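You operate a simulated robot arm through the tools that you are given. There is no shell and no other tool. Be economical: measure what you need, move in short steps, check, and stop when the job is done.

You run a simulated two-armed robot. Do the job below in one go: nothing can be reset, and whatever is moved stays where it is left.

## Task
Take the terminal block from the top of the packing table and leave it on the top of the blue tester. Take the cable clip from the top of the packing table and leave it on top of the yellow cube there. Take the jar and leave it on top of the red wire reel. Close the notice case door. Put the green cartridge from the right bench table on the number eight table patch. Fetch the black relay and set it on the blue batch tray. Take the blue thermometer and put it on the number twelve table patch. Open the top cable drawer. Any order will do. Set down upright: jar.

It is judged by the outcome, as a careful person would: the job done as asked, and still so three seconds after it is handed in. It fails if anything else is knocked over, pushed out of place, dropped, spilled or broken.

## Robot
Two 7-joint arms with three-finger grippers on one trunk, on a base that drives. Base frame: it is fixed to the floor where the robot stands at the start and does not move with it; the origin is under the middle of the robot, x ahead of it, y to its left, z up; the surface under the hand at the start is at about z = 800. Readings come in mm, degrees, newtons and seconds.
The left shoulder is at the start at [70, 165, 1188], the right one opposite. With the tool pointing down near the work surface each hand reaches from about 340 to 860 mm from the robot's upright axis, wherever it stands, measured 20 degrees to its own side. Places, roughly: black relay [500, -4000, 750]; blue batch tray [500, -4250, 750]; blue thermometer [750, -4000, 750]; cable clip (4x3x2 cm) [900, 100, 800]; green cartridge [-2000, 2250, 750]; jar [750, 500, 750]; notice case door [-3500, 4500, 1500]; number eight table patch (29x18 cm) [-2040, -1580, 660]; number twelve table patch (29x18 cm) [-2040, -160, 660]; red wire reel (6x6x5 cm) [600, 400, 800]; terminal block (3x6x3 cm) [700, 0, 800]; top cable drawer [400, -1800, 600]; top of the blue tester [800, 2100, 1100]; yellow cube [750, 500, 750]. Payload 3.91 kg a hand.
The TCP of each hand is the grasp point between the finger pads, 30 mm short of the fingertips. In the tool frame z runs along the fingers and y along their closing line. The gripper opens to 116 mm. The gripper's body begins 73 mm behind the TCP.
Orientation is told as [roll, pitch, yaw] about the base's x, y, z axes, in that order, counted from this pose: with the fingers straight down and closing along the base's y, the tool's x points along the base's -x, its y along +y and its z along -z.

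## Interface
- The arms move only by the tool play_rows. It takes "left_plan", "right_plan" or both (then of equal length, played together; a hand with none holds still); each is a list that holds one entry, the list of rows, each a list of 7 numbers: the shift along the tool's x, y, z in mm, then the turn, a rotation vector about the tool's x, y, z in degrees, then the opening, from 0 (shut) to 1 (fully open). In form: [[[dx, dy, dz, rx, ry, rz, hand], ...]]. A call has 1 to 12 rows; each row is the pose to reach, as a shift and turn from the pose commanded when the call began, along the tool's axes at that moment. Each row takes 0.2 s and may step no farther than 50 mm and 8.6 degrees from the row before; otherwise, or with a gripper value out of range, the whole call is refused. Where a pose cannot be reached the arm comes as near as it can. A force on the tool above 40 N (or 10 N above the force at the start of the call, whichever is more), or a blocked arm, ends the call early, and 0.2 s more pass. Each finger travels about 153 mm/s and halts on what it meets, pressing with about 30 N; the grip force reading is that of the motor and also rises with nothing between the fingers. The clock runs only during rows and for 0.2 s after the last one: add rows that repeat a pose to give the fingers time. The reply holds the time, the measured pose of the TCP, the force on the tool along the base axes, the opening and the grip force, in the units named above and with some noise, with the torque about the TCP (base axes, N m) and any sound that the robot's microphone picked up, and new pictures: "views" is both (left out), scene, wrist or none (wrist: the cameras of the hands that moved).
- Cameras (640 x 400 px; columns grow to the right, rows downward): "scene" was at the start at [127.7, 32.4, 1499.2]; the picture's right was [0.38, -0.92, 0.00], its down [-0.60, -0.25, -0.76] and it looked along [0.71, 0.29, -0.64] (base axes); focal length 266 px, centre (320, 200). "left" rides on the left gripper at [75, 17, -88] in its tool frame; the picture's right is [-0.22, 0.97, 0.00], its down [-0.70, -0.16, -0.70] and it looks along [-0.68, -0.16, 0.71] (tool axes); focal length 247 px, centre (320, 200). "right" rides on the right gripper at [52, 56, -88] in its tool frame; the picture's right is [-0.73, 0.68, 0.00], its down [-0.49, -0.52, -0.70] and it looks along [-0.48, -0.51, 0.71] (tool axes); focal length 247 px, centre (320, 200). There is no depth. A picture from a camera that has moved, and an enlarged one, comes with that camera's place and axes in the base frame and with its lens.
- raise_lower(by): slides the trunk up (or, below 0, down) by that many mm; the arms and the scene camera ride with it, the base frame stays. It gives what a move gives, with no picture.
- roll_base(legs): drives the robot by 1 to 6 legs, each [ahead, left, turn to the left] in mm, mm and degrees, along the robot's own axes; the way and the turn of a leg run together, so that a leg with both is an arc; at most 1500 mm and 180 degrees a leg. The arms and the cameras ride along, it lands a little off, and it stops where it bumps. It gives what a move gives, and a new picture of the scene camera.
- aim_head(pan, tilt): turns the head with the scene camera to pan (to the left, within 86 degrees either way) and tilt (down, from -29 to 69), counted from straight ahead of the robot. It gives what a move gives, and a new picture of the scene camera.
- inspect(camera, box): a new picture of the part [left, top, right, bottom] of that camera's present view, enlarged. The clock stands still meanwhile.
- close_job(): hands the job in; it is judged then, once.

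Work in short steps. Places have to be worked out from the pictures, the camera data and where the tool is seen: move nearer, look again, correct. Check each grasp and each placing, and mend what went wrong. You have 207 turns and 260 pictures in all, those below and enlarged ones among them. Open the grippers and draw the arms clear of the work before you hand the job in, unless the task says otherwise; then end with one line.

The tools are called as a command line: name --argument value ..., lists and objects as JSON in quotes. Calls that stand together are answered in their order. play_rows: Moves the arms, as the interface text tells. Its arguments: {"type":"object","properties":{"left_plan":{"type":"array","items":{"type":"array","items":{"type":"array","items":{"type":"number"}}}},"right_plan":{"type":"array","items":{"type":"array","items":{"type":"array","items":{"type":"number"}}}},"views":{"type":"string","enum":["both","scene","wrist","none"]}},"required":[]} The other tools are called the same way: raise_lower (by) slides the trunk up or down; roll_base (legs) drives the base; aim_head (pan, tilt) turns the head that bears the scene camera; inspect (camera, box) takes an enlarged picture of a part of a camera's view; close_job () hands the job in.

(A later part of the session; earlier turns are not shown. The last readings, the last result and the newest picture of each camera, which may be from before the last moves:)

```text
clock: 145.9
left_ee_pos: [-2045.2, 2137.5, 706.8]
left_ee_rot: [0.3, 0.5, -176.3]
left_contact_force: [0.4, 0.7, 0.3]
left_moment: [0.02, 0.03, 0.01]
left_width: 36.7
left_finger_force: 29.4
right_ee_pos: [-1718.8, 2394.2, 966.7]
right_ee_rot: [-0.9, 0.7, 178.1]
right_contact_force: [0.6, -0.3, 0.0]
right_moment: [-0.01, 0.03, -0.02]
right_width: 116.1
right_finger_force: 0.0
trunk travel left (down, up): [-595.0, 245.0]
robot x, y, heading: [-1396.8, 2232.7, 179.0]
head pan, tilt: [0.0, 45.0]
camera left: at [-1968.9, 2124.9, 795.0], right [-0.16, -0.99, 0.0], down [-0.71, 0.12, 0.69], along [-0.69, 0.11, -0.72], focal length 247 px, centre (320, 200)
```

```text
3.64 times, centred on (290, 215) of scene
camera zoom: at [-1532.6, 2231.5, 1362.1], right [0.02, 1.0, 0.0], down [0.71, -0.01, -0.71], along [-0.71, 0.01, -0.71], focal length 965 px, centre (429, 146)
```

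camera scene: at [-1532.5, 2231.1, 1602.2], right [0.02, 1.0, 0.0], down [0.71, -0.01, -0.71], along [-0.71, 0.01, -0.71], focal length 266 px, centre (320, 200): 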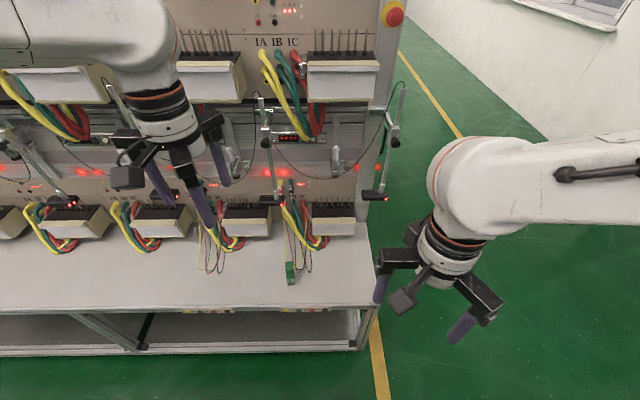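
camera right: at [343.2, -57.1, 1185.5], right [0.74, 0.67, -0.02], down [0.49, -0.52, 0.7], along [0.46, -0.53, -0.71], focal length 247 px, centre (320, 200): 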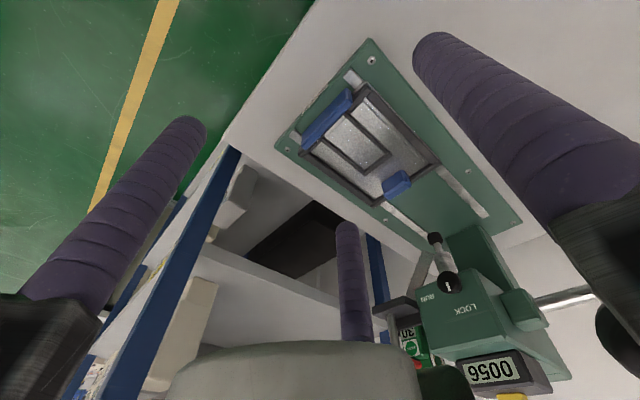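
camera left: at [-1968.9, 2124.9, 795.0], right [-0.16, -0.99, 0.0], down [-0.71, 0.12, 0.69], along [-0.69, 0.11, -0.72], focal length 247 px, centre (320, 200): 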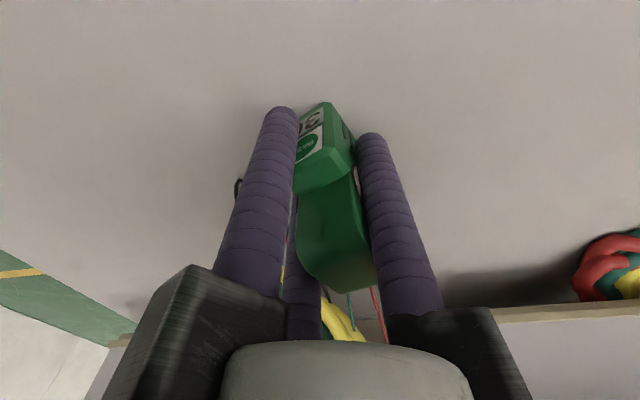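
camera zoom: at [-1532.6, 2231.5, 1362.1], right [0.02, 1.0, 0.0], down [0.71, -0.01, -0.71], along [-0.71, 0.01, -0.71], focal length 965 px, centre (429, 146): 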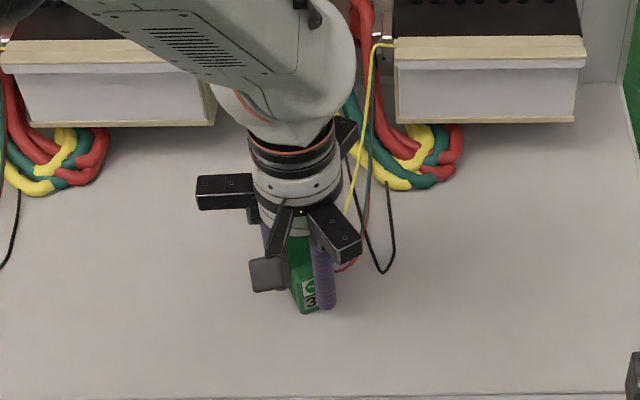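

It is gripped, turned a few degrees. I'll lift, draw back and check that it's held.

play_rows --left_plan '[[[0, 0, -20, 0, 0, 0, 0.1], [5, 0, -60, 0, 0, 0, 0.1], [20, 0, -105, 0, 0, 0, 0.1], [50, 0, -145, 0, 0, 0, 0.1], [90, 0, -170, 0, 0, 0, 0.1], [130, 10, -190, 0, 0, 0, 0.1], [170, 25, -210, 0, 0, 0, 0.1], [170, 25, -210, 0, 0, 0, 0.1]]]' --views "both"

```text
clock: 147.7
left_ee_pos: [-1874.3, 2123.9, 915.4]
left_ee_rot: [0.4, 0.4, -176.4]
left_contact_force: [0.1, 0.6, -1.2]
left_moment: [-0.02, -0.04, -0.01]
left_width: 36.9
left_finger_force: 29.9
right_ee_pos: [-1720.9, 2394.6, 966.4]
right_ee_rot: [-0.9, 0.7, 178.1]
right_contact_force: [0.0, -0.3, 0.4]
right_moment: [-0.01, -0.03, 0.02]
right_width: 116.1
right_finger_force: 0.1
trunk travel left (down, up): [-595.0, 245.0]
robot x, y, heading: [-1400.3, 2230.2, 179.0]
head pan, tilt: [0.0, 45.0]
camera scene: at [-1534.3, 2232.0, 1361.8], right [0.02, 1.0, 0.0], down [0.71, -0.01, -0.71], along [-0.71, 0.01, -0.71], focal length 266 px, centre (320, 200)
camera left: at [-1799.5, 2112.5, 1004.6], right [-0.16, -0.99, 0.0], down [-0.71, 0.12, 0.69], along [-0.68, 0.11, -0.72], focal length 247 px, centre (320, 200)
```

scene: 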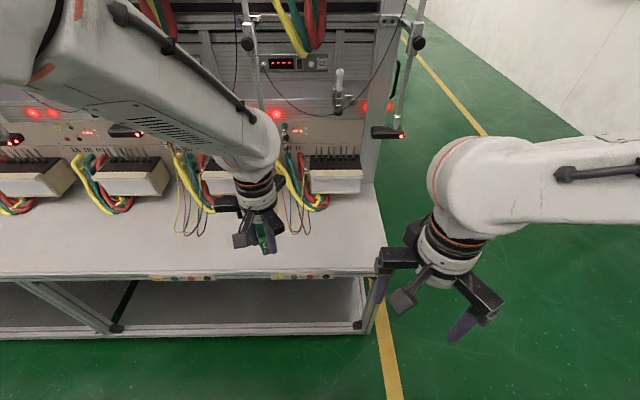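
left: 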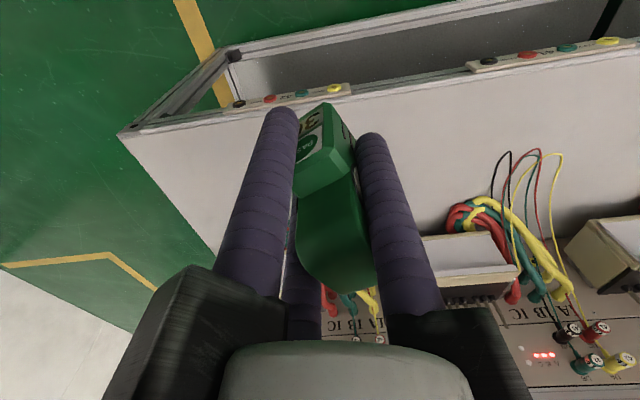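

It's held with the wires undisturbed. I'll back off a little and drive along the bench line toward patch 8 near y≈−1580.

roll_base --legs '[[-150, 0, 0.5], [0, 1200, 0], [0, 1200, 0]]'

aim_head --pan 35 --tilt 35

```text
clock: 160.4
left_ee_pos: [-1706.3, -286.0, 916.5]
left_ee_rot: [0.2, 0.2, -175.4]
left_contact_force: [0.9, 0.4, -0.8]
left_moment: [0.0, 0.01, 0.01]
left_width: 36.5
left_finger_force: 29.7
right_ee_pos: [-1556.1, -13.1, 966.0]
right_ee_rot: [-1.0, 0.7, 179.1]
right_contact_force: [-1.2, 0.4, -0.4]
right_moment: [0.02, -0.02, 0.0]
right_width: 116.0
right_finger_force: 0.0
trunk travel left (down, up): [-595.0, 245.0]
robot x, y, heading: [-1232.1, -168.0, -179.8]
head pan, tilt: [0.0, 45.0]
camera scene: at [-1366.7, -172.4, 1362.1], right [0.0, 1.0, 0.0], down [0.71, 0.0, -0.71], along [-0.71, 0.0, -0.71], focal length 266 px, centre (320, 200)
```

scene: 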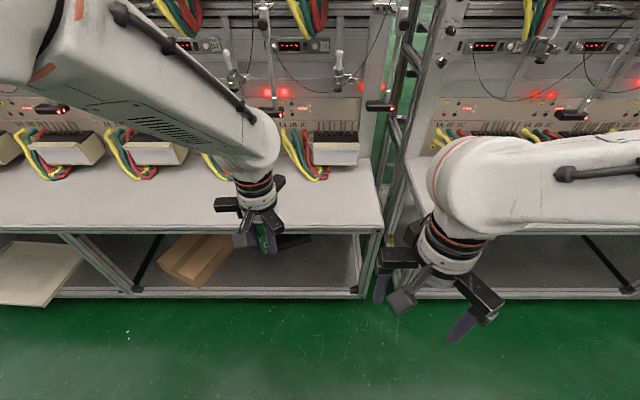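

```text
clock: 161.4
left_ee_pos: [-1706.0, -285.0, 916.0]
left_ee_rot: [0.2, 0.3, -175.4]
left_contact_force: [0.2, -0.3, -0.6]
left_moment: [0.0, 0.02, -0.03]
left_width: 36.5
left_finger_force: 30.0
right_ee_pos: [-1556.2, -12.6, 967.3]
right_ee_rot: [-0.9, 0.7, 179.1]
right_contact_force: [0.3, 0.1, -0.3]
right_moment: [-0.01, -0.04, 0.03]
right_width: 116.1
right_finger_force: 0.1
trunk travel left (down, up): [-595.0, 245.0]
robot x, y, heading: [-1235.8, -173.3, -179.9]
head pan, tilt: [35.0, 35.0]
camera scene: at [-1357.4, -222.7, 1376.9], right [-0.57, 0.82, 0.0], down [0.47, 0.33, -0.82], along [-0.67, -0.47, -0.57], focal length 266 px, centre (320, 200)
```

scene: 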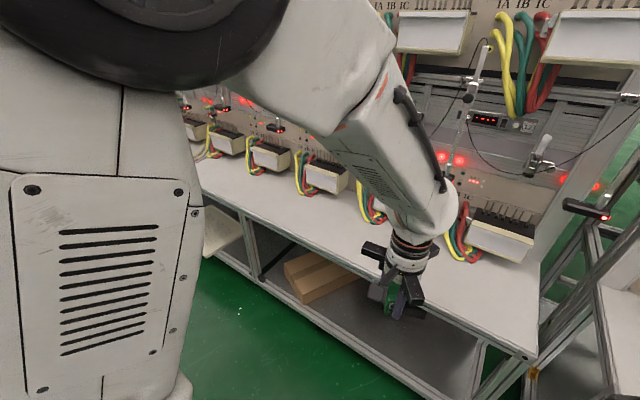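

I need to find how the patches are marked. I'll look at the table here in more detail.

aim_head --pan 0 --tilt 40

inspect --camera "scene" --box '[260, 60, 460, 260]'

inspect --camera "scene" --box '[0, 60, 260, 260]'

```text
clock: 162.4
left_ee_pos: [-1705.0, -284.8, 916.3]
left_ee_rot: [0.2, 0.3, -175.4]
left_contact_force: [0.1, 0.3, -0.9]
left_moment: [0.01, -0.01, -0.01]
left_width: 36.4
left_finger_force: 30.2
right_ee_pos: [-1556.3, -12.0, 967.0]
right_ee_rot: [-1.0, 0.7, 179.2]
right_contact_force: [0.5, -0.1, 0.2]
right_moment: [0.02, 0.02, 0.03]
right_width: 116.0
right_finger_force: 0.0
trunk travel left (down, up): [-595.0, 245.0]
robot x, y, heading: [-1236.0, -172.1, -179.7]
head pan, tilt: [0.0, 40.0]
camera scene: at [-1370.4, -172.3, 1369.3], right [0.0, 1.0, 0.0], down [0.64, 0.0, -0.77], along [-0.77, 0.0, -0.64], focal length 266 px, centre (320, 200)
```

scene: 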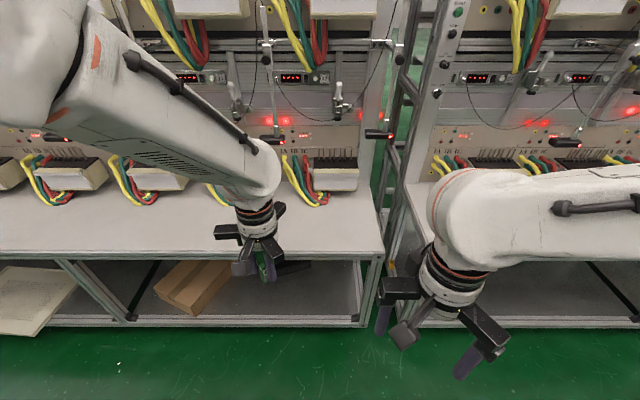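

```text
2.00 times, centred on (360, 160) of scene
camera zoom: at [-1370.4, -172.3, 1369.3], right [0.0, 1.0, 0.0], down [0.64, 0.0, -0.77], along [-0.77, 0.0, -0.64], focal length 531 px, centre (240, 280)
```

zoom: 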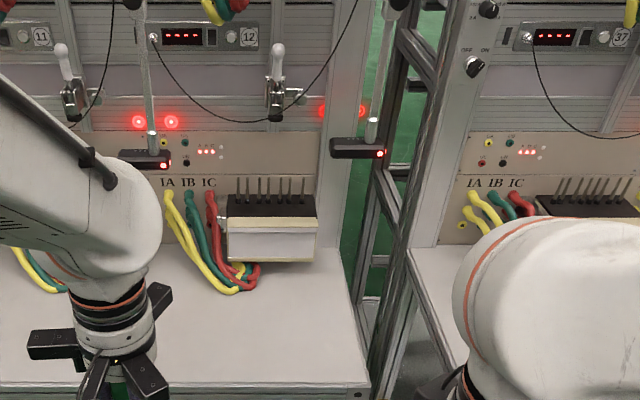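

```text
2.00 times, centred on (130, 160) of scene
camera zoom: at [-1370.4, -172.3, 1369.3], right [0.0, 1.0, 0.0], down [0.64, 0.0, -0.77], along [-0.77, 0.0, -0.64], focal length 531 px, centre (700, 280)
```

zoom: 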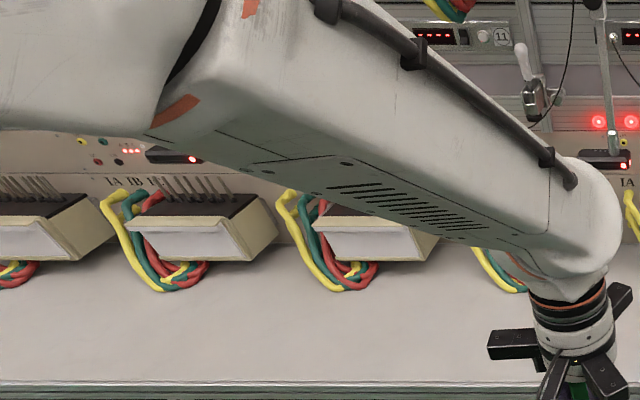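

The stations carry numbers: 11 and 12 here, at about 355 mm pitch. So the patch is the table area in front of each station, with 12 at y≈−160 and 8 at y≈−1580. I'll drive to station 8.

roll_base --legs '[[0, 1310, 0]]'

inspect --camera "scene" --box '[180, 40, 460, 260]'

```text
clock: 169.1
left_ee_pos: [-1720.3, -1603.3, 915.7]
left_ee_rot: [0.3, 0.4, -176.7]
left_contact_force: [0.2, -0.1, -1.0]
left_moment: [0.0, -0.03, 0.03]
left_width: 36.4
left_finger_force: 30.1
right_ee_pos: [-1562.8, -1332.6, 966.8]
right_ee_rot: [-0.8, 0.8, 177.8]
right_contact_force: [0.5, -0.6, -0.4]
right_moment: [0.04, 0.0, -0.02]
right_width: 116.0
right_finger_force: 0.1
trunk travel left (down, up): [-595.0, 245.0]
robot x, y, heading: [-1245.1, -1498.5, 179.1]
head pan, tilt: [0.0, 40.0]
camera scene: at [-1382.0, -1496.4, 1369.3], right [0.02, 1.0, 0.0], down [0.64, -0.01, -0.77], along [-0.77, 0.02, -0.64], focal length 266 px, centre (320, 200)
```

scene: 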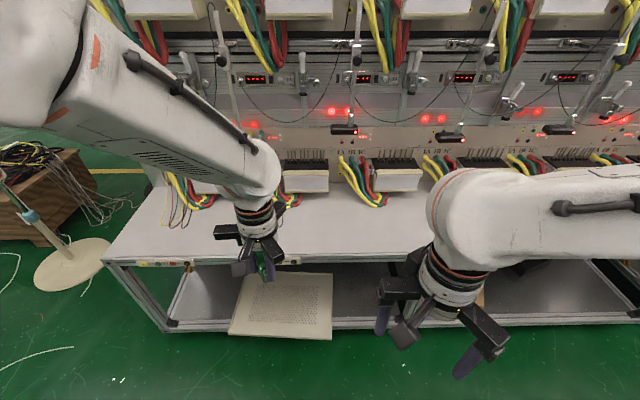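

```text
1.82 times, centred on (320, 150) of scene
camera zoom: at [-1382.0, -1496.4, 1369.3], right [0.02, 1.0, 0.0], down [0.64, -0.01, -0.77], along [-0.77, 0.02, -0.64], focal length 483 px, centre (320, 291)
```

zoom: 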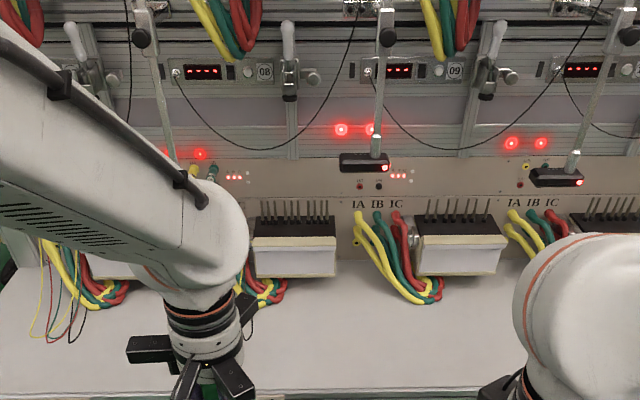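

Tag 08 projects to y≈−1579, confirming the patch. I'll drive ahead 150 and position the hand over (−2045,−1572).

roll_base --legs '[[150, 0, 0]]'

```text
clock: 170.4
left_ee_pos: [-1872.7, -1597.5, 915.2]
left_ee_rot: [0.4, 0.4, -176.8]
left_contact_force: [-0.5, 1.1, 0.0]
left_moment: [0.03, -0.04, 0.03]
left_width: 36.4
left_finger_force: 29.6
right_ee_pos: [-1716.8, -1328.6, 967.9]
right_ee_rot: [-0.9, 0.7, 177.8]
right_contact_force: [0.4, 0.1, 0.9]
right_moment: [0.01, -0.06, 0.02]
right_width: 115.9
right_finger_force: 0.0
trunk travel left (down, up): [-595.0, 245.0]
robot x, y, heading: [-1397.7, -1493.3, 178.8]
head pan, tilt: [0.0, 40.0]
camera scene: at [-1534.9, -1492.7, 1369.3], right [0.02, 1.0, 0.0], down [0.64, -0.01, -0.77], along [-0.77, 0.02, -0.64], focal length 266 px, centre (320, 200)
```

scene: 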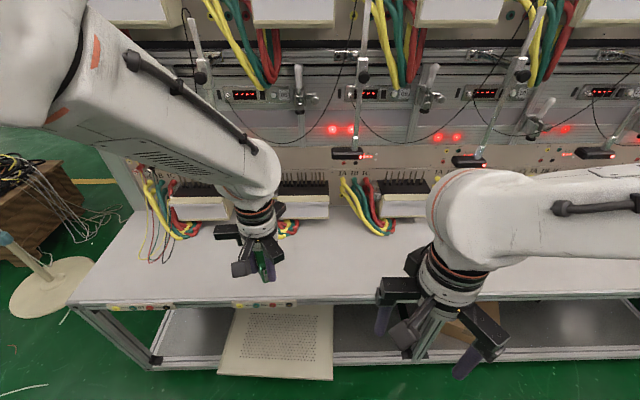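

There are number strips on the table's front edge too, so I'll read them to be sure.

inspect --camera "scene" --box '[90, 270, 330, 330]'

inspect --camera "scene" --box '[200, 70, 420, 220]'

```text
2.67 times, centred on (210, 300) of scene
camera zoom: at [-1534.9, -1492.7, 1369.3], right [0.02, 1.0, 0.0], down [0.64, -0.01, -0.77], along [-0.77, 0.02, -0.64], focal length 708 px, centre (613, -67)
```

zoom: 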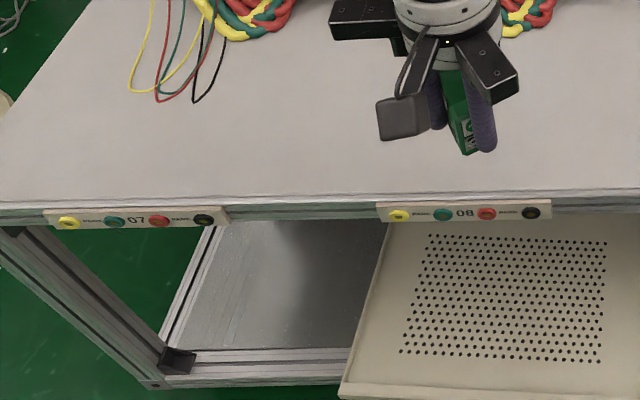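

```text
2.67 times, centred on (310, 145) of scene
camera zoom: at [-1534.9, -1492.7, 1369.3], right [0.02, 1.0, 0.0], down [0.64, -0.01, -0.77], along [-0.77, 0.02, -0.64], focal length 708 px, centre (347, 347)
```

zoom: 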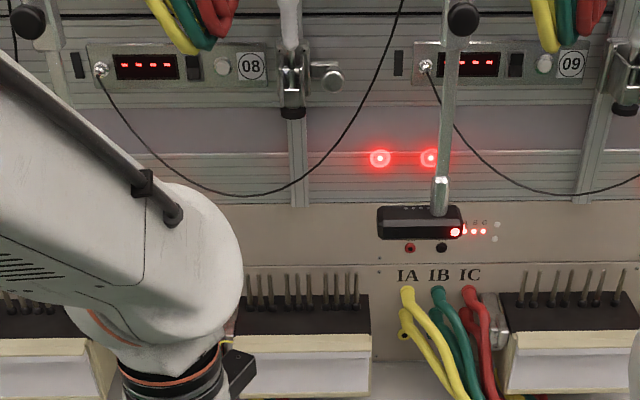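

Tag and strip both say 08. I'll set the cartridge down with its centre near (−2040,−1595), well inside that station's patch. First I'll go above it.

play_rows --left_plan '[[[-43, -5, 20, 0, 0, 0, 0.1], [-86, -10, 50, 0, 0, 0, 0.1], [-130, -15, 85, 0, 0, 0, 0.1], [-165, -19, 120, 0, 0, 0, 0.1], [-173, -20, 160, 0, 0, 0, 0.1], [-173, -20, 190, 0, 0, 0, 0.1], [-173, -20, 200, 0, 0, 0, 0.1], [-173, -20, 200, 0, 0, 0, 0.1]]]' --views "scene"

```text
refused: row 2 steps farther than a row can; nothing moved
```

Slightly over the step limit; I'll use finer rows.

play_rows --left_plan '[[[-38, -4, 15, 0, 0, 0, 0.1], [-76, -9, 35, 0, 0, 0, 0.1], [-112, -13, 62, 0, 0, 0, 0.1], [-145, -17, 95, 0, 0, 0, 0.1], [-165, -19, 132, 0, 0, 0, 0.1], [-173, -20, 170, 0, 0, 0, 0.1], [-173, -20, 195, 0, 0, 0, 0.1], [-173, -20, 202, 0, 0, 0, 0.1], [-173, -20, 202, 0, 0, 0, 0.1]]]' --views "both"

```text
clock: 172.4
left_ee_pos: [-2046.6, -1586.7, 713.0]
left_ee_rot: [0.3, 0.3, -176.8]
left_contact_force: [-0.2, 0.2, -1.2]
left_moment: [0.04, 0.0, -0.02]
left_width: 35.9
left_finger_force: 29.8
right_ee_pos: [-1715.9, -1328.6, 967.2]
right_ee_rot: [-0.9, 0.7, 177.8]
right_contact_force: [0.1, -0.2, 0.3]
right_moment: [0.01, 0.0, -0.03]
right_width: 116.0
right_finger_force: 0.1
trunk travel left (down, up): [-595.0, 245.0]
robot x, y, heading: [-1398.8, -1496.4, 178.8]
head pan, tilt: [0.0, 40.0]
camera scene: at [-1534.7, -1492.7, 1369.3], right [0.02, 1.0, 0.0], down [0.64, -0.01, -0.77], along [-0.77, 0.02, -0.64], focal length 266 px, centre (320, 200)
camera left: at [-1970.5, -1599.2, 801.6], right [-0.17, -0.99, 0.0], down [-0.71, 0.13, 0.69], along [-0.69, 0.12, -0.72], focal length 247 px, centre (320, 200)
```

scene: 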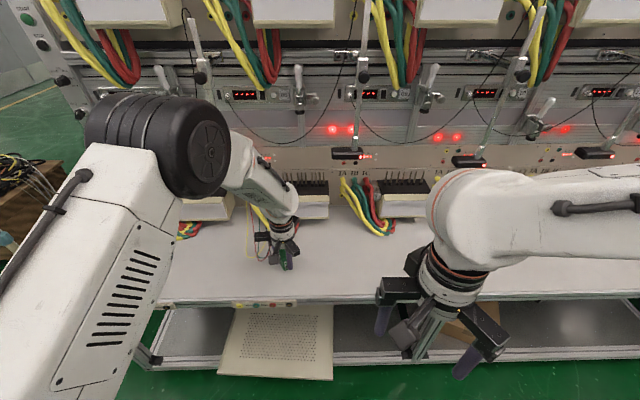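
left: 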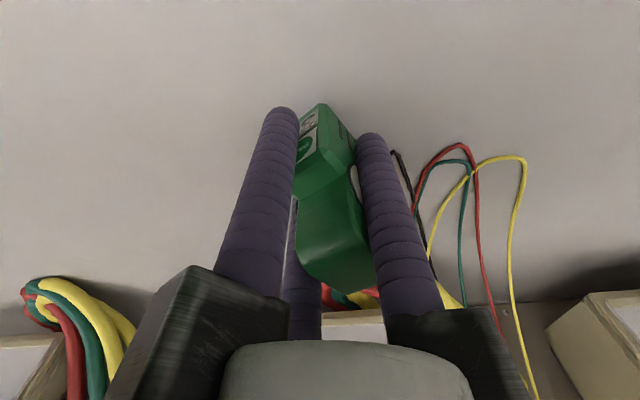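

The cartridge is about 6 mm above the table, so I'll lower it gently to contact.

play_rows --left_plan '[[[0, 0, 3, 0, 0, 0, 0.1], [0, 0, 5, 0, 0, 0, 0.1], [0, 0, 6.5, 0, 0, 0, 0.1], [0, 0, 6.5, 0, 0, 0, 0.1]]]' --views "none"

```text
clock: 173.4
left_ee_pos: [-2045.5, -1587.7, 706.9]
left_ee_rot: [0.3, 0.3, -176.9]
left_contact_force: [-0.2, 0.0, -1.4]
left_moment: [0.03, -0.04, 0.02]
left_width: 36.1
left_finger_force: 29.6
right_ee_pos: [-1714.9, -1329.5, 967.1]
right_ee_rot: [-0.9, 0.7, 177.7]
right_contact_force: [-0.6, -1.2, 0.1]
right_moment: [-0.02, -0.02, 0.0]
right_width: 116.0
right_finger_force: 0.0
trunk travel left (down, up): [-595.0, 245.0]
robot x, y, heading: [-1401.7, -1495.3, 178.7]
head pan, tilt: [0.0, 40.0]
```

play_rows --left_plan '[[[0, 0, 1.5, 0, 0, 0, 0.1], [0, 0, 2.5, 0, 0, 0, 0.1], [0, 0, 2.5, 0, 0, 0, 0.1]]]' --views "none"

```text
clock: 174.2
left_ee_pos: [-2046.1, -1587.0, 704.7]
left_ee_rot: [0.3, 0.1, -176.8]
left_contact_force: [-0.2, -0.3, 9.4]
left_moment: [0.17, 0.02, 0.01]
left_width: 36.2
left_finger_force: 29.8
right_ee_pos: [-1715.3, -1329.7, 968.0]
right_ee_rot: [-0.9, 0.8, 177.7]
right_contact_force: [-0.2, 0.4, 0.3]
right_moment: [0.01, 0.0, 0.02]
right_width: 115.9
right_finger_force: 0.0
trunk travel left (down, up): [-595.0, 245.0]
robot x, y, heading: [-1398.7, -1496.8, 178.8]
head pan, tilt: [0.0, 40.0]
```

Contact is made (9 N). I'll release with a small opening and rise.

play_rows --left_plan '[[[0, 0, -1, 0, 0, 0, 0.38], [0, 0, -1, 0, 0, 0, 0.46], [0, 0, -1, 0, 0, 0, 0.46], [0, 0, -20, 0, 0, 0, 0.46], [0, 0, -60, 0, 0, 0, 0.5], [10, 0, -105, 0, 0, 0, 0.6], [40, 0, -140, 0, 0, 0, 0.6], [80, 0, -165, 0, 0, 0, 0.6], [125, 0, -185, 0, 0, 0, 0.6], [170, 20, -195, 0, 0, 0, 0.6]]]' --views "both"

inspect --camera "scene" --box '[180, 180, 380, 310]'

```text
refused: row 10 steps farther than a row can; nothing moved
```

```text
3.08 times, centred on (280, 245) of scene
camera zoom: at [-1533.4, -1492.6, 1369.6], right [0.02, 1.0, 0.0], down [0.64, -0.01, -0.77], along [-0.77, 0.02, -0.64], focal length 817 px, centre (443, 62)
```

zoom: 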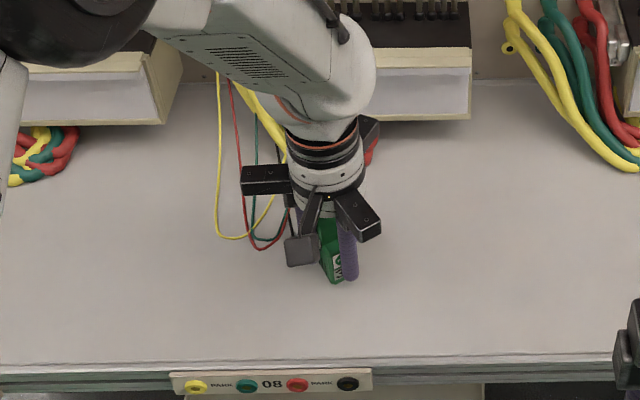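

Again one step too long; I'll fix the last row.

play_rows --left_plan '[[[0, 0, -1, 0, 0, 0, 0.38], [0, 0, -1, 0, 0, 0, 0.46], [0, 0, -1, 0, 0, 0, 0.46], [0, 0, -20, 0, 0, 0, 0.46], [0, 0, -60, 0, 0, 0, 0.5], [10, 0, -105, 0, 0, 0, 0.6], [40, 0, -140, 0, 0, 0, 0.6], [80, 0, -165, 0, 0, 0, 0.6], [120, 0, -185, 0, 0, 0, 0.6], [160, 15, -195, 0, 0, 0, 0.6]]]' --views "none"

inspect --camera "scene" --box '[180, 180, 380, 310]'

```text
clock: 176.4
left_ee_pos: [-1883.0, -1593.6, 901.4]
left_ee_rot: [0.2, 0.3, -176.9]
left_contact_force: [0.3, -0.5, 1.0]
left_moment: [0.0, 0.05, 0.0]
left_width: 69.7
left_finger_force: 0.1
right_ee_pos: [-1714.6, -1329.8, 968.5]
right_ee_rot: [-0.9, 0.6, 177.7]
right_contact_force: [-0.1, -0.8, -0.8]
right_moment: [0.05, 0.03, -0.05]
right_width: 115.9
right_finger_force: 0.1
trunk travel left (down, up): [-595.0, 245.0]
robot x, y, heading: [-1399.0, -1497.6, 178.8]
head pan, tilt: [0.0, 40.0]
```

```text
3.08 times, centred on (280, 245) of scene
camera zoom: at [-1532.1, -1493.5, 1369.6], right [0.02, 1.0, 0.0], down [0.64, -0.01, -0.77], along [-0.77, 0.02, -0.64], focal length 817 px, centre (443, 62)
```

zoom: 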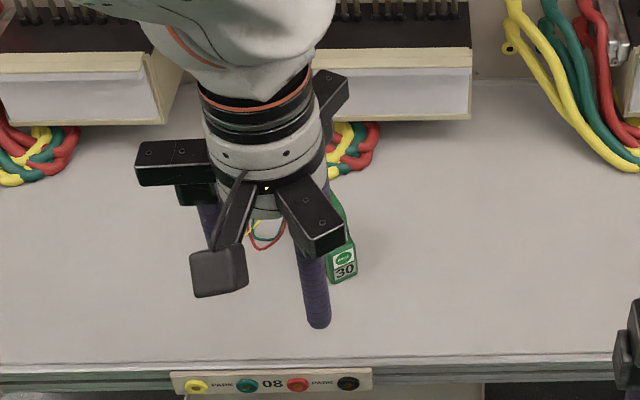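

The cartridge stands on patch 8. Next is the cable drawer near (400,−1800); I'll back off, turn around and look.

roll_base --legs '[[-400, 0, 0], [0, 0, -178]]'

aim_head --pan 0 --tilt 25

```text
clock: 186.3
left_ee_pos: [-518.1, -1406.9, 901.6]
left_ee_rot: [0.2, 0.4, 2.9]
left_contact_force: [-0.5, -0.3, 0.1]
left_moment: [0.02, 0.03, 0.01]
left_width: 69.5
left_finger_force: 0.2
right_ee_pos: [-688.4, -1671.7, 966.9]
right_ee_rot: [-0.9, 0.8, -2.4]
right_contact_force: [0.3, 0.1, 0.1]
right_moment: [0.0, -0.03, 0.0]
right_width: 116.0
right_finger_force: 0.0
trunk travel left (down, up): [-595.0, 245.0]
robot x, y, heading: [-1006.2, -1506.6, -1.3]
head pan, tilt: [0.0, 40.0]
camera scene: at [-871.6, -1507.7, 1369.4], right [-0.02, -1.0, 0.0], down [-0.64, 0.02, -0.77], along [0.77, -0.02, -0.64], focal length 266 px, centre (320, 200)
```

scene: 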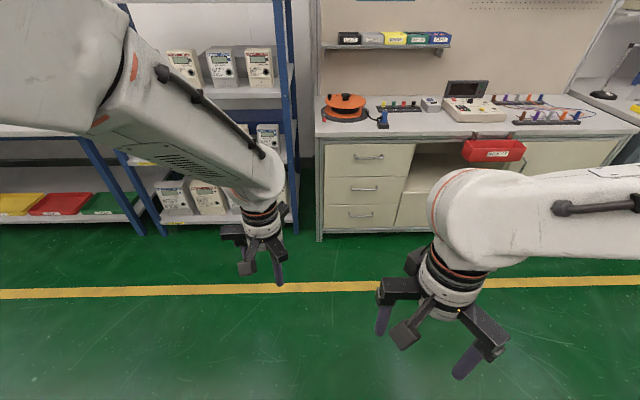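

```text
clock: 187.1
left_ee_pos: [-518.6, -1407.9, 902.4]
left_ee_rot: [0.3, 0.5, 3.0]
left_contact_force: [0.0, 0.1, 0.0]
left_moment: [-0.01, -0.01, 0.0]
left_width: 69.5
left_finger_force: 0.1
right_ee_pos: [-688.8, -1671.9, 966.4]
right_ee_rot: [-0.9, 0.6, -2.4]
right_contact_force: [-0.4, 0.2, -0.2]
right_moment: [0.0, 0.02, 0.03]
right_width: 115.8
right_finger_force: 0.1
trunk travel left (down, up): [-595.0, 245.0]
robot x, y, heading: [-1003.9, -1500.2, -1.4]
head pan, tilt: [0.0, 25.0]
camera scene: at [-864.5, -1507.8, 1392.6], right [-0.02, -1.0, 0.0], down [-0.42, 0.01, -0.91], along [0.91, -0.02, -0.42], focal length 266 px, centre (320, 200)
```

scene: 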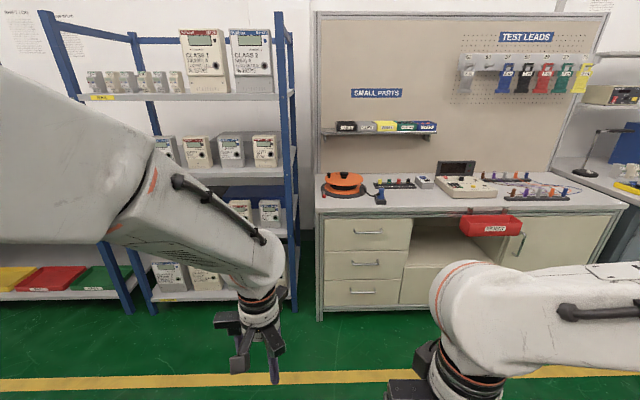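

The top drawer's bar handle is near (400,−1802,611). I'll turn the right hand to point forward with its single finger on top so it can pinch the bar. First comes the yaw.

play_rows --right_plan '[[[0, 0, 0, 0, 0, 8.2, 0.8], [0, 0, 0, 0, 0, 16.4, 0.8], [0, 0, 0, 0, 0, 24.6, 0.8], [0, 0, 0, 0, 0, 32.8, 0.8], [0, 0, 0, 0, 0, 41, 0.8], [0, 0, 0, 0, 0, 49.2, 0.8], [0, 0, 0, 0, 0, 57.4, 0.8], [0, 0, 0, 0, 0, 65.6, 0.8], [0, 0, 0, 0, 0, 73.8, 0.8], [0, 0, 0, 0, 0, 82, 0.8], [0, 0, 0, 0, 0, 89, 0.8], [0, 0, 0, 0, 0, 89, 0.8]]]' --views "none"

raise_lower --by -200

```text
clock: 189.7
left_ee_pos: [-519.0, -1408.6, 901.7]
left_ee_rot: [0.4, 0.3, 2.9]
left_contact_force: [-1.1, 0.5, 0.4]
left_moment: [0.0, -0.02, 0.01]
left_width: 69.5
left_finger_force: 0.1
right_ee_pos: [-678.2, -1667.4, 961.2]
right_ee_rot: [-0.8, -0.8, -91.4]
right_contact_force: [0.4, -0.3, 0.6]
right_moment: [0.0, 0.0, -0.01]
right_width: 92.3
right_finger_force: 0.1
right hand out of reach, approached as far as the arm can: row 11, 12
trunk travel left (down, up): [-595.0, 245.0]
robot x, y, heading: [-1005.2, -1499.5, -1.4]
head pan, tilt: [0.0, 25.0]
```

```text
clock: 191.9
left_ee_pos: [-518.4, -1408.4, 701.5]
left_ee_rot: [0.4, 0.3, 3.0]
left_contact_force: [0.5, -0.2, -0.3]
left_moment: [-0.02, 0.01, -0.02]
left_width: 69.5
left_finger_force: 0.0
right_ee_pos: [-676.7, -1666.0, 760.8]
right_ee_rot: [-0.8, -0.8, -91.4]
right_contact_force: [-1.1, 0.6, -0.6]
right_moment: [-0.01, -0.02, -0.04]
right_width: 93.0
right_finger_force: 0.0
trunk travel left (down, up): [-395.0, 445.0]
robot x, y, heading: [-1003.7, -1502.5, -1.3]
head pan, tilt: [0.0, 25.0]
```

Now the pitch: I'll swing the right hand to point forward, moving the TCP along with it.

play_rows --right_plan '[[[0, 38, 8, -8.18, 0, 0, 0.8], [0, 76, 12, -16.4, 0, 0, 0.8], [0, 113, 12, -24.5, 0, 0, 0.8], [0, 148, 8, -32.7, 0, 0, 0.8], [0, 181, 1, -40.9, 0, 0, 0.8], [0, 211, -9, -49.1, 0, 0, 0.8], [0, 238, -22, -57.3, 0, 0, 0.8], [0, 262, -37, -65.5, 0, 0, 0.8], [0, 282, -54, -73.6, 0, 0, 0.8], [0, 298, -71, -81.8, 0, 0, 0.8], [0, 310, -90, -90, 0, 0, 0.8], [0, 310, -90, -90, 0, 0, 0.8]]]' --views "both"

```text
clock: 194.5
left_ee_pos: [-519.0, -1409.0, 700.3]
left_ee_rot: [0.3, 0.3, 3.0]
left_contact_force: [0.5, -0.5, 0.4]
left_moment: [0.05, -0.01, 0.05]
left_width: 69.7
left_finger_force: 0.0
right_ee_pos: [-363.9, -1673.0, 846.5]
right_ee_rot: [89.3, -0.9, -91.3]
right_contact_force: [-0.4, 0.7, 0.1]
right_moment: [-0.03, -0.02, 0.0]
right_width: 92.8
right_finger_force: 0.0
right hand out of reach, approached as far as the arm can: row 2, 3, 4, 5, 6, 7
trunk travel left (down, up): [-395.0, 445.0]
robot x, y, heading: [-1005.0, -1504.0, -1.4]
head pan, tilt: [0.0, 25.0]
camera scene: at [-864.8, -1507.5, 1192.7], right [-0.02, -1.0, 0.0], down [-0.42, 0.01, -0.91], along [0.91, -0.02, -0.42], focal length 266 px, centre (320, 200)
camera right: at [-450.8, -1618.7, 903.7], right [-0.01, -0.72, 0.69], down [-0.72, -0.48, -0.51], along [0.7, -0.5, -0.51], focal length 247 px, centre (320, 200)
```

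scene: 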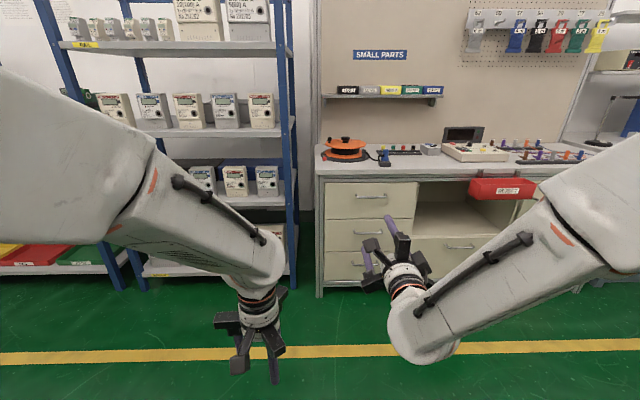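
right: 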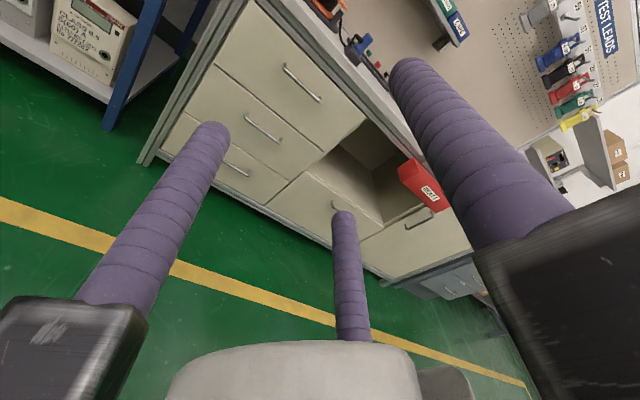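

The hand points forward properly. The handle estimate is about (350,−1785,645). I'll lower the trunk 200 and drive until the hand is ~130 mm short of it.

raise_lower --by -200

roll_base --legs '[[570, -100, 1.4]]'

inspect --camera "right" --box '[0, 0, 640, 400]'

```text
clock: 196.6
left_ee_pos: [-519.5, -1408.0, 501.0]
left_ee_rot: [0.3, 0.3, 3.0]
left_contact_force: [0.6, -0.1, 0.0]
left_moment: [0.01, -0.02, 0.02]
left_width: 69.8
left_finger_force: 0.0
right_ee_pos: [-363.3, -1673.0, 647.3]
right_ee_rot: [89.1, -0.9, -91.2]
right_contact_force: [0.8, -0.1, -0.5]
right_moment: [0.0, -0.01, 0.02]
right_width: 92.5
right_finger_force: 0.0
trunk travel left (down, up): [-195.0, 645.0]
robot x, y, heading: [-1006.1, -1502.6, -1.4]
head pan, tilt: [0.0, 25.0]
```

```text
clock: 199.9
left_ee_pos: [44.2, -1505.5, 501.3]
left_ee_rot: [0.3, 0.4, 4.3]
left_contact_force: [0.6, 0.6, 0.0]
left_moment: [-0.01, -0.01, -0.02]
left_width: 69.5
left_finger_force: 0.1
right_ee_pos: [204.7, -1766.9, 647.6]
right_ee_rot: [89.1, -0.8, -90.0]
right_contact_force: [-0.8, -0.2, -0.2]
right_moment: [-0.02, -0.02, -0.02]
right_width: 92.6
right_finger_force: 0.0
trunk travel left (down, up): [-195.0, 645.0]
robot x, y, heading: [-442.9, -1610.0, -0.1]
head pan, tilt: [0.0, 25.0]
camera scene: at [-299.4, -1612.8, 992.6], right [0.0, -1.0, 0.0], down [-0.42, 0.0, -0.91], along [0.91, 0.0, -0.42], focal length 266 px, centre (320, 200)
```

scene: 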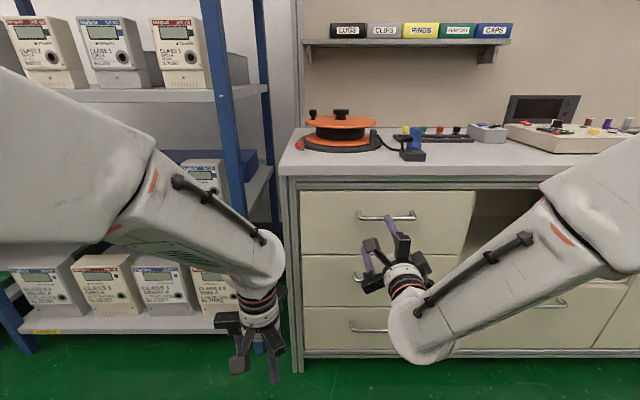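

```text
1.00 times, centred on (320, 200) of right (not enlarged: the box is as wide or as high as the picture)
camera zoom: at [116.9, -1714.3, 703.3], right [0.01, -0.72, 0.69], down [-0.71, -0.49, -0.51], along [0.71, -0.48, -0.52], focal length 247 px, centre (320, 200)
```

zoom: 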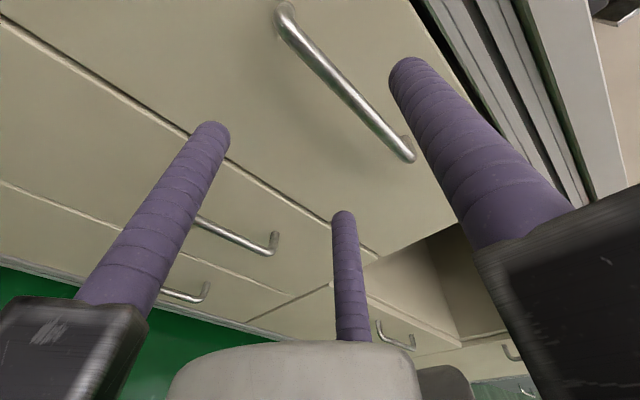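

Triangulated, the bar's mid is at about (315,−1780,663). I'll raise the hand ~11 mm and move forward 60, then re-check.

play_rows --right_plan '[[[-4, 6, 25, 0, 0, 0, 0.7], [-8, 11, 60, 0, 0, 0, 0.55], [-8, 11, 60, 0, 0, 0, 0.55]]]' --views "both"

inspect --camera "scene" --box '[320, 180, 480, 280]'

```text
clock: 200.7
left_ee_pos: [44.5, -1505.1, 501.2]
left_ee_rot: [0.2, 0.4, 4.2]
left_contact_force: [0.1, -1.0, 0.1]
left_moment: [0.0, 0.0, 0.02]
left_width: 69.3
left_finger_force: 0.1
right_ee_pos: [264.7, -1775.4, 658.1]
right_ee_rot: [89.0, -0.8, -90.0]
right_contact_force: [-0.6, -0.3, 0.2]
right_moment: [0.0, -0.02, 0.03]
right_width: 64.0
right_finger_force: 0.1
trunk travel left (down, up): [-195.0, 645.0]
robot x, y, heading: [-440.2, -1611.2, -0.0]
head pan, tilt: [0.0, 25.0]
camera scene: at [-299.4, -1612.8, 992.7], right [0.0, -1.0, 0.0], down [-0.42, 0.0, -0.91], along [0.91, 0.0, -0.42], focal length 266 px, centre (320, 200)
camera right: at [177.4, -1722.6, 714.6], right [0.01, -0.72, 0.69], down [-0.71, -0.49, -0.51], along [0.71, -0.48, -0.52], focal length 247 px, centre (320, 200)
```

scene: 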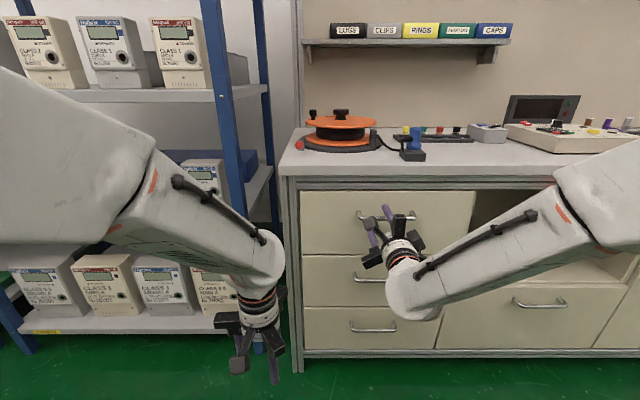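
right: 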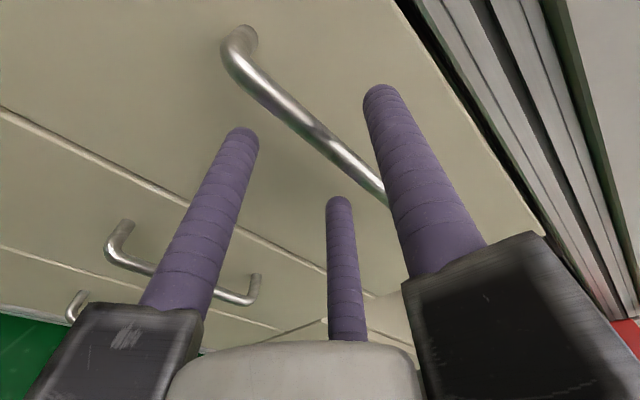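

```text
4.00 times, centred on (400, 230) of scene
camera zoom: at [-299.4, -1612.8, 992.7], right [0.0, -1.0, 0.0], down [-0.42, 0.0, -0.91], along [0.91, 0.0, -0.42], focal length 1062 px, centre (0, 80)
```

zoom: 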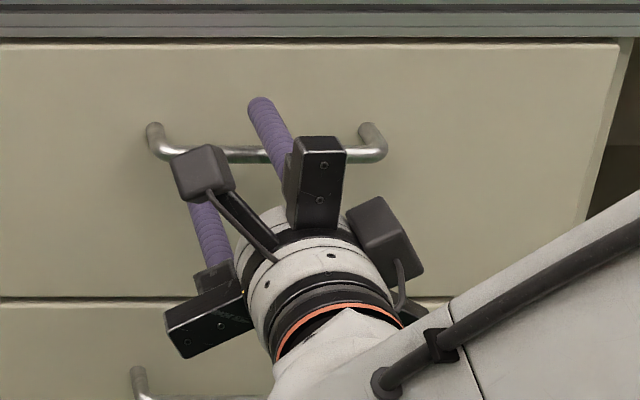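

Both views now agree on the bar at about (330,−1780,648). I'll lower 14 mm and advance 50.

play_rows --right_plan '[[[0, -14, 5, 0, 0, 0, 0.6], [0, -14, 25, 0, 0, 0, 0.6], [0, -14, 48, 0, 0, 0, 0.6], [0, -14, 48, 0, 0, 0, 0.6]]]' --views "wrist"

inspect --camera "scene" --box '[320, 180, 480, 280]'

```text
clock: 201.4
left_ee_pos: [43.4, -1506.4, 500.7]
left_ee_rot: [0.2, 0.3, 4.4]
left_contact_force: [0.9, 0.1, 0.2]
left_moment: [0.01, 0.04, -0.01]
left_width: 69.4
left_finger_force: 0.1
right_ee_pos: [291.3, -1776.2, 641.3]
right_ee_rot: [89.1, -0.8, -90.0]
right_contact_force: [-11.9, -2.8, 0.9]
right_moment: [0.23, -0.58, -0.08]
right_width: 70.8
right_finger_force: 1.4
trunk travel left (down, up): [-195.0, 645.0]
robot x, y, heading: [-439.7, -1610.7, 0.1]
head pan, tilt: [0.0, 25.0]
stopped in row 3 (right hand): the force on the tool passed its limit at 75 N (the readings are from after the stop); the commanded pose is now the measured one
camera right: at [203.8, -1723.1, 697.9], right [0.01, -0.72, 0.69], down [-0.71, -0.49, -0.5], along [0.7, -0.48, -0.52], focal length 247 px, centre (320, 200)
```

right: 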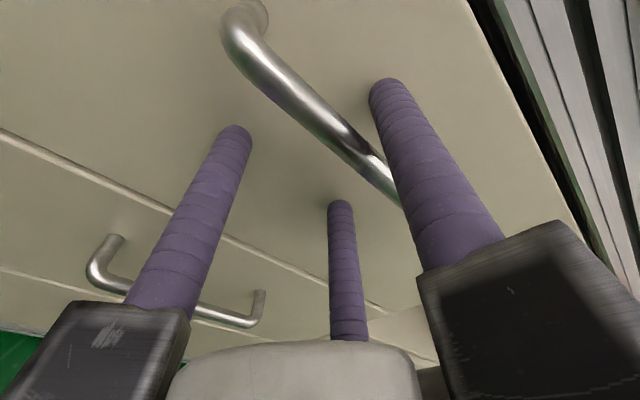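

```text
4.00 times, centred on (400, 230) of scene
camera zoom: at [-300.6, -1613.1, 992.8], right [0.0, -1.0, 0.0], down [-0.42, 0.0, -0.91], along [0.91, 0.0, -0.42], focal length 1062 px, centre (0, 80)
```

zoom: 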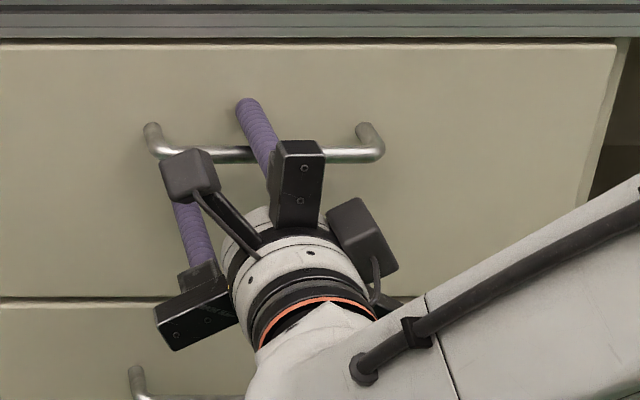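

The top fingertip met the drawer face (x≈321), so the bar is already between the fingers at about x≈290, z≈665. I'll back off 4 mm, rise 18 mm to centre on it, and close.

play_rows --right_plan '[[[0, 0, -5, 0, 0, 0, 0.6], [0, 9, -5, 0, 0, 0, 0.6], [0, 18, -5, 0, 0, 0, 0.6], [0, 18, -5, 0, 0, 0, 0.6]]]' --views "wrist"

inspect --camera "scene" --box '[320, 180, 480, 280]'

```text
clock: 202.4
left_ee_pos: [43.6, -1506.5, 501.1]
left_ee_rot: [0.4, 0.4, 4.3]
left_contact_force: [0.0, 0.9, -0.7]
left_moment: [-0.01, 0.01, -0.01]
left_width: 69.7
left_finger_force: 0.1
right_ee_pos: [287.8, -1775.5, 659.0]
right_ee_rot: [89.1, -0.8, -90.1]
right_contact_force: [-0.2, -1.1, 0.8]
right_moment: [-0.01, -0.01, -0.01]
right_width: 69.6
right_finger_force: 0.0
trunk travel left (down, up): [-195.0, 645.0]
robot x, y, heading: [-437.2, -1612.7, -0.0]
head pan, tilt: [0.0, 25.0]
camera right: at [200.8, -1722.3, 716.0], right [0.01, -0.72, 0.69], down [-0.71, -0.49, -0.5], along [0.7, -0.48, -0.52], focal length 247 px, centre (320, 200)
```

right: 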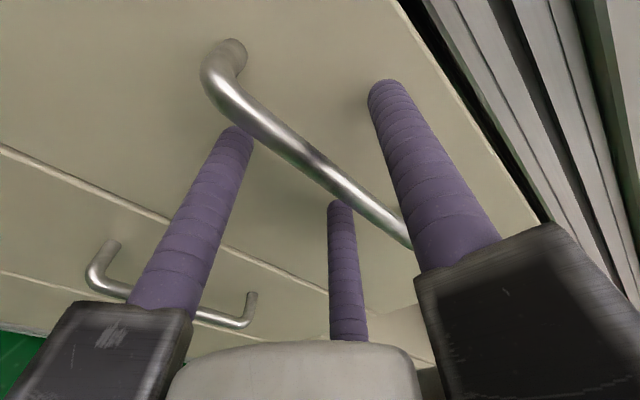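

```text
4.00 times, centred on (400, 230) of scene
camera zoom: at [-299.5, -1612.9, 992.7], right [0.0, -1.0, 0.0], down [-0.42, 0.0, -0.91], along [0.91, 0.0, -0.42], focal length 1062 px, centre (0, 80)
```

zoom: 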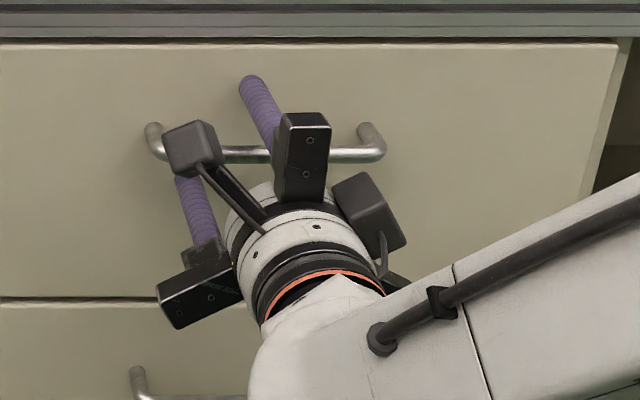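

The bar lies between the upper finger and the lower pair. Closing.

play_rows --right_plan '[[[0, 0, 0, 0, 0, 0, 0.4], [0, 0, 0, 0, 0, 0, 0.2], [0, 0, 0, 0, 0, 0, 0], [0, 0, 0, 0, 0, 0, 0], [0, 0, 0, 0, 0, 0, 0]]]' --views "wrist"

```text
clock: 203.6
left_ee_pos: [43.8, -1504.2, 501.7]
left_ee_rot: [0.4, 0.3, 4.2]
left_contact_force: [0.1, 0.8, -0.6]
left_moment: [0.0, -0.01, -0.04]
left_width: 69.4
left_finger_force: 0.1
right_ee_pos: [287.7, -1775.8, 660.9]
right_ee_rot: [89.2, -0.8, -89.9]
right_contact_force: [2.0, -0.9, 14.4]
right_moment: [0.67, -0.03, 0.05]
right_width: 20.8
right_finger_force: 45.0
trunk travel left (down, up): [-195.0, 645.0]
robot x, y, heading: [-441.2, -1613.2, -0.0]
head pan, tilt: [0.0, 25.0]
camera right: at [200.1, -1722.2, 718.0], right [0.01, -0.72, 0.69], down [-0.71, -0.49, -0.51], along [0.71, -0.48, -0.52], focal length 247 px, centre (320, 200)
```

right: 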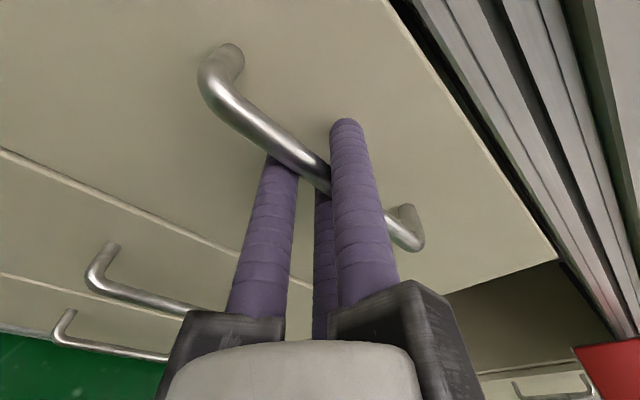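

The bar is gripped (width 20.8). I'll pull straight back gently.

play_rows --right_plan '[[[0, 1, -8, 0, 0, 0, 0], [0, 1, -22, 0, 0, 0, 0], [0, 1, -40, 0, 0, 0, 0], [0, 1, -60, 0, 0, 0, 0], [0, 1, -80, 0, 0, 0, 0], [0, 1, -100, 0, 0, 0, 0], [0, 1, -120, 0, 0, 0, 0], [0, 1, -140, 0, 0, 0, 0], [0, 1, -160, 0, 0, 0, 0], [0, 1, -180, 0, 0, 0, 0], [0, 1, -195, 0, 0, 0, 0], [0, 1, -200, 0, 0, 0, 0]]]' --views "both"

```text
clock: 206.1
left_ee_pos: [44.7, -1507.9, 501.5]
left_ee_rot: [0.4, 0.4, 4.0]
left_contact_force: [0.4, 0.0, -0.4]
left_moment: [0.06, -0.01, 0.05]
left_width: 69.7
left_finger_force: 0.1
right_ee_pos: [138.9, -1775.5, 661.3]
right_ee_rot: [88.5, -0.6, -91.1]
right_contact_force: [-1.1, -1.6, -7.5]
right_moment: [0.48, 0.05, -1.35]
right_width: 20.7
right_finger_force: 45.0
right hand out of reach, approached as far as the arm can: row 9, 10, 11, 12
trunk travel left (down, up): [-195.0, 645.0]
robot x, y, heading: [-439.5, -1620.1, -0.6]
head pan, tilt: [0.0, 25.0]
stopped in row 12 (right hand): the force on the tool passed its limit at 46 N (the readings are from after the stop); the commanded pose is now the measured one
camera scene: at [-299.2, -1614.8, 992.7], right [-0.01, -1.0, 0.0], down [-0.42, 0.0, -0.91], along [0.91, -0.01, -0.42], focal length 266 px, centre (320, 200)
camera right: at [52.5, -1720.1, 719.3], right [0.0, -0.73, 0.69], down [-0.72, -0.48, -0.5], along [0.69, -0.5, -0.53], focal length 247 px, centre (320, 200)
```

scene: 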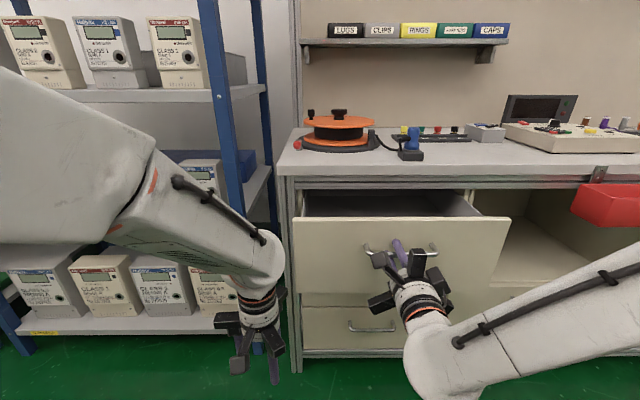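
right: 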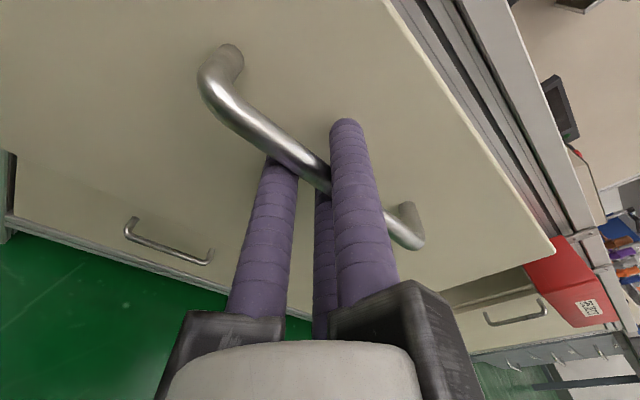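

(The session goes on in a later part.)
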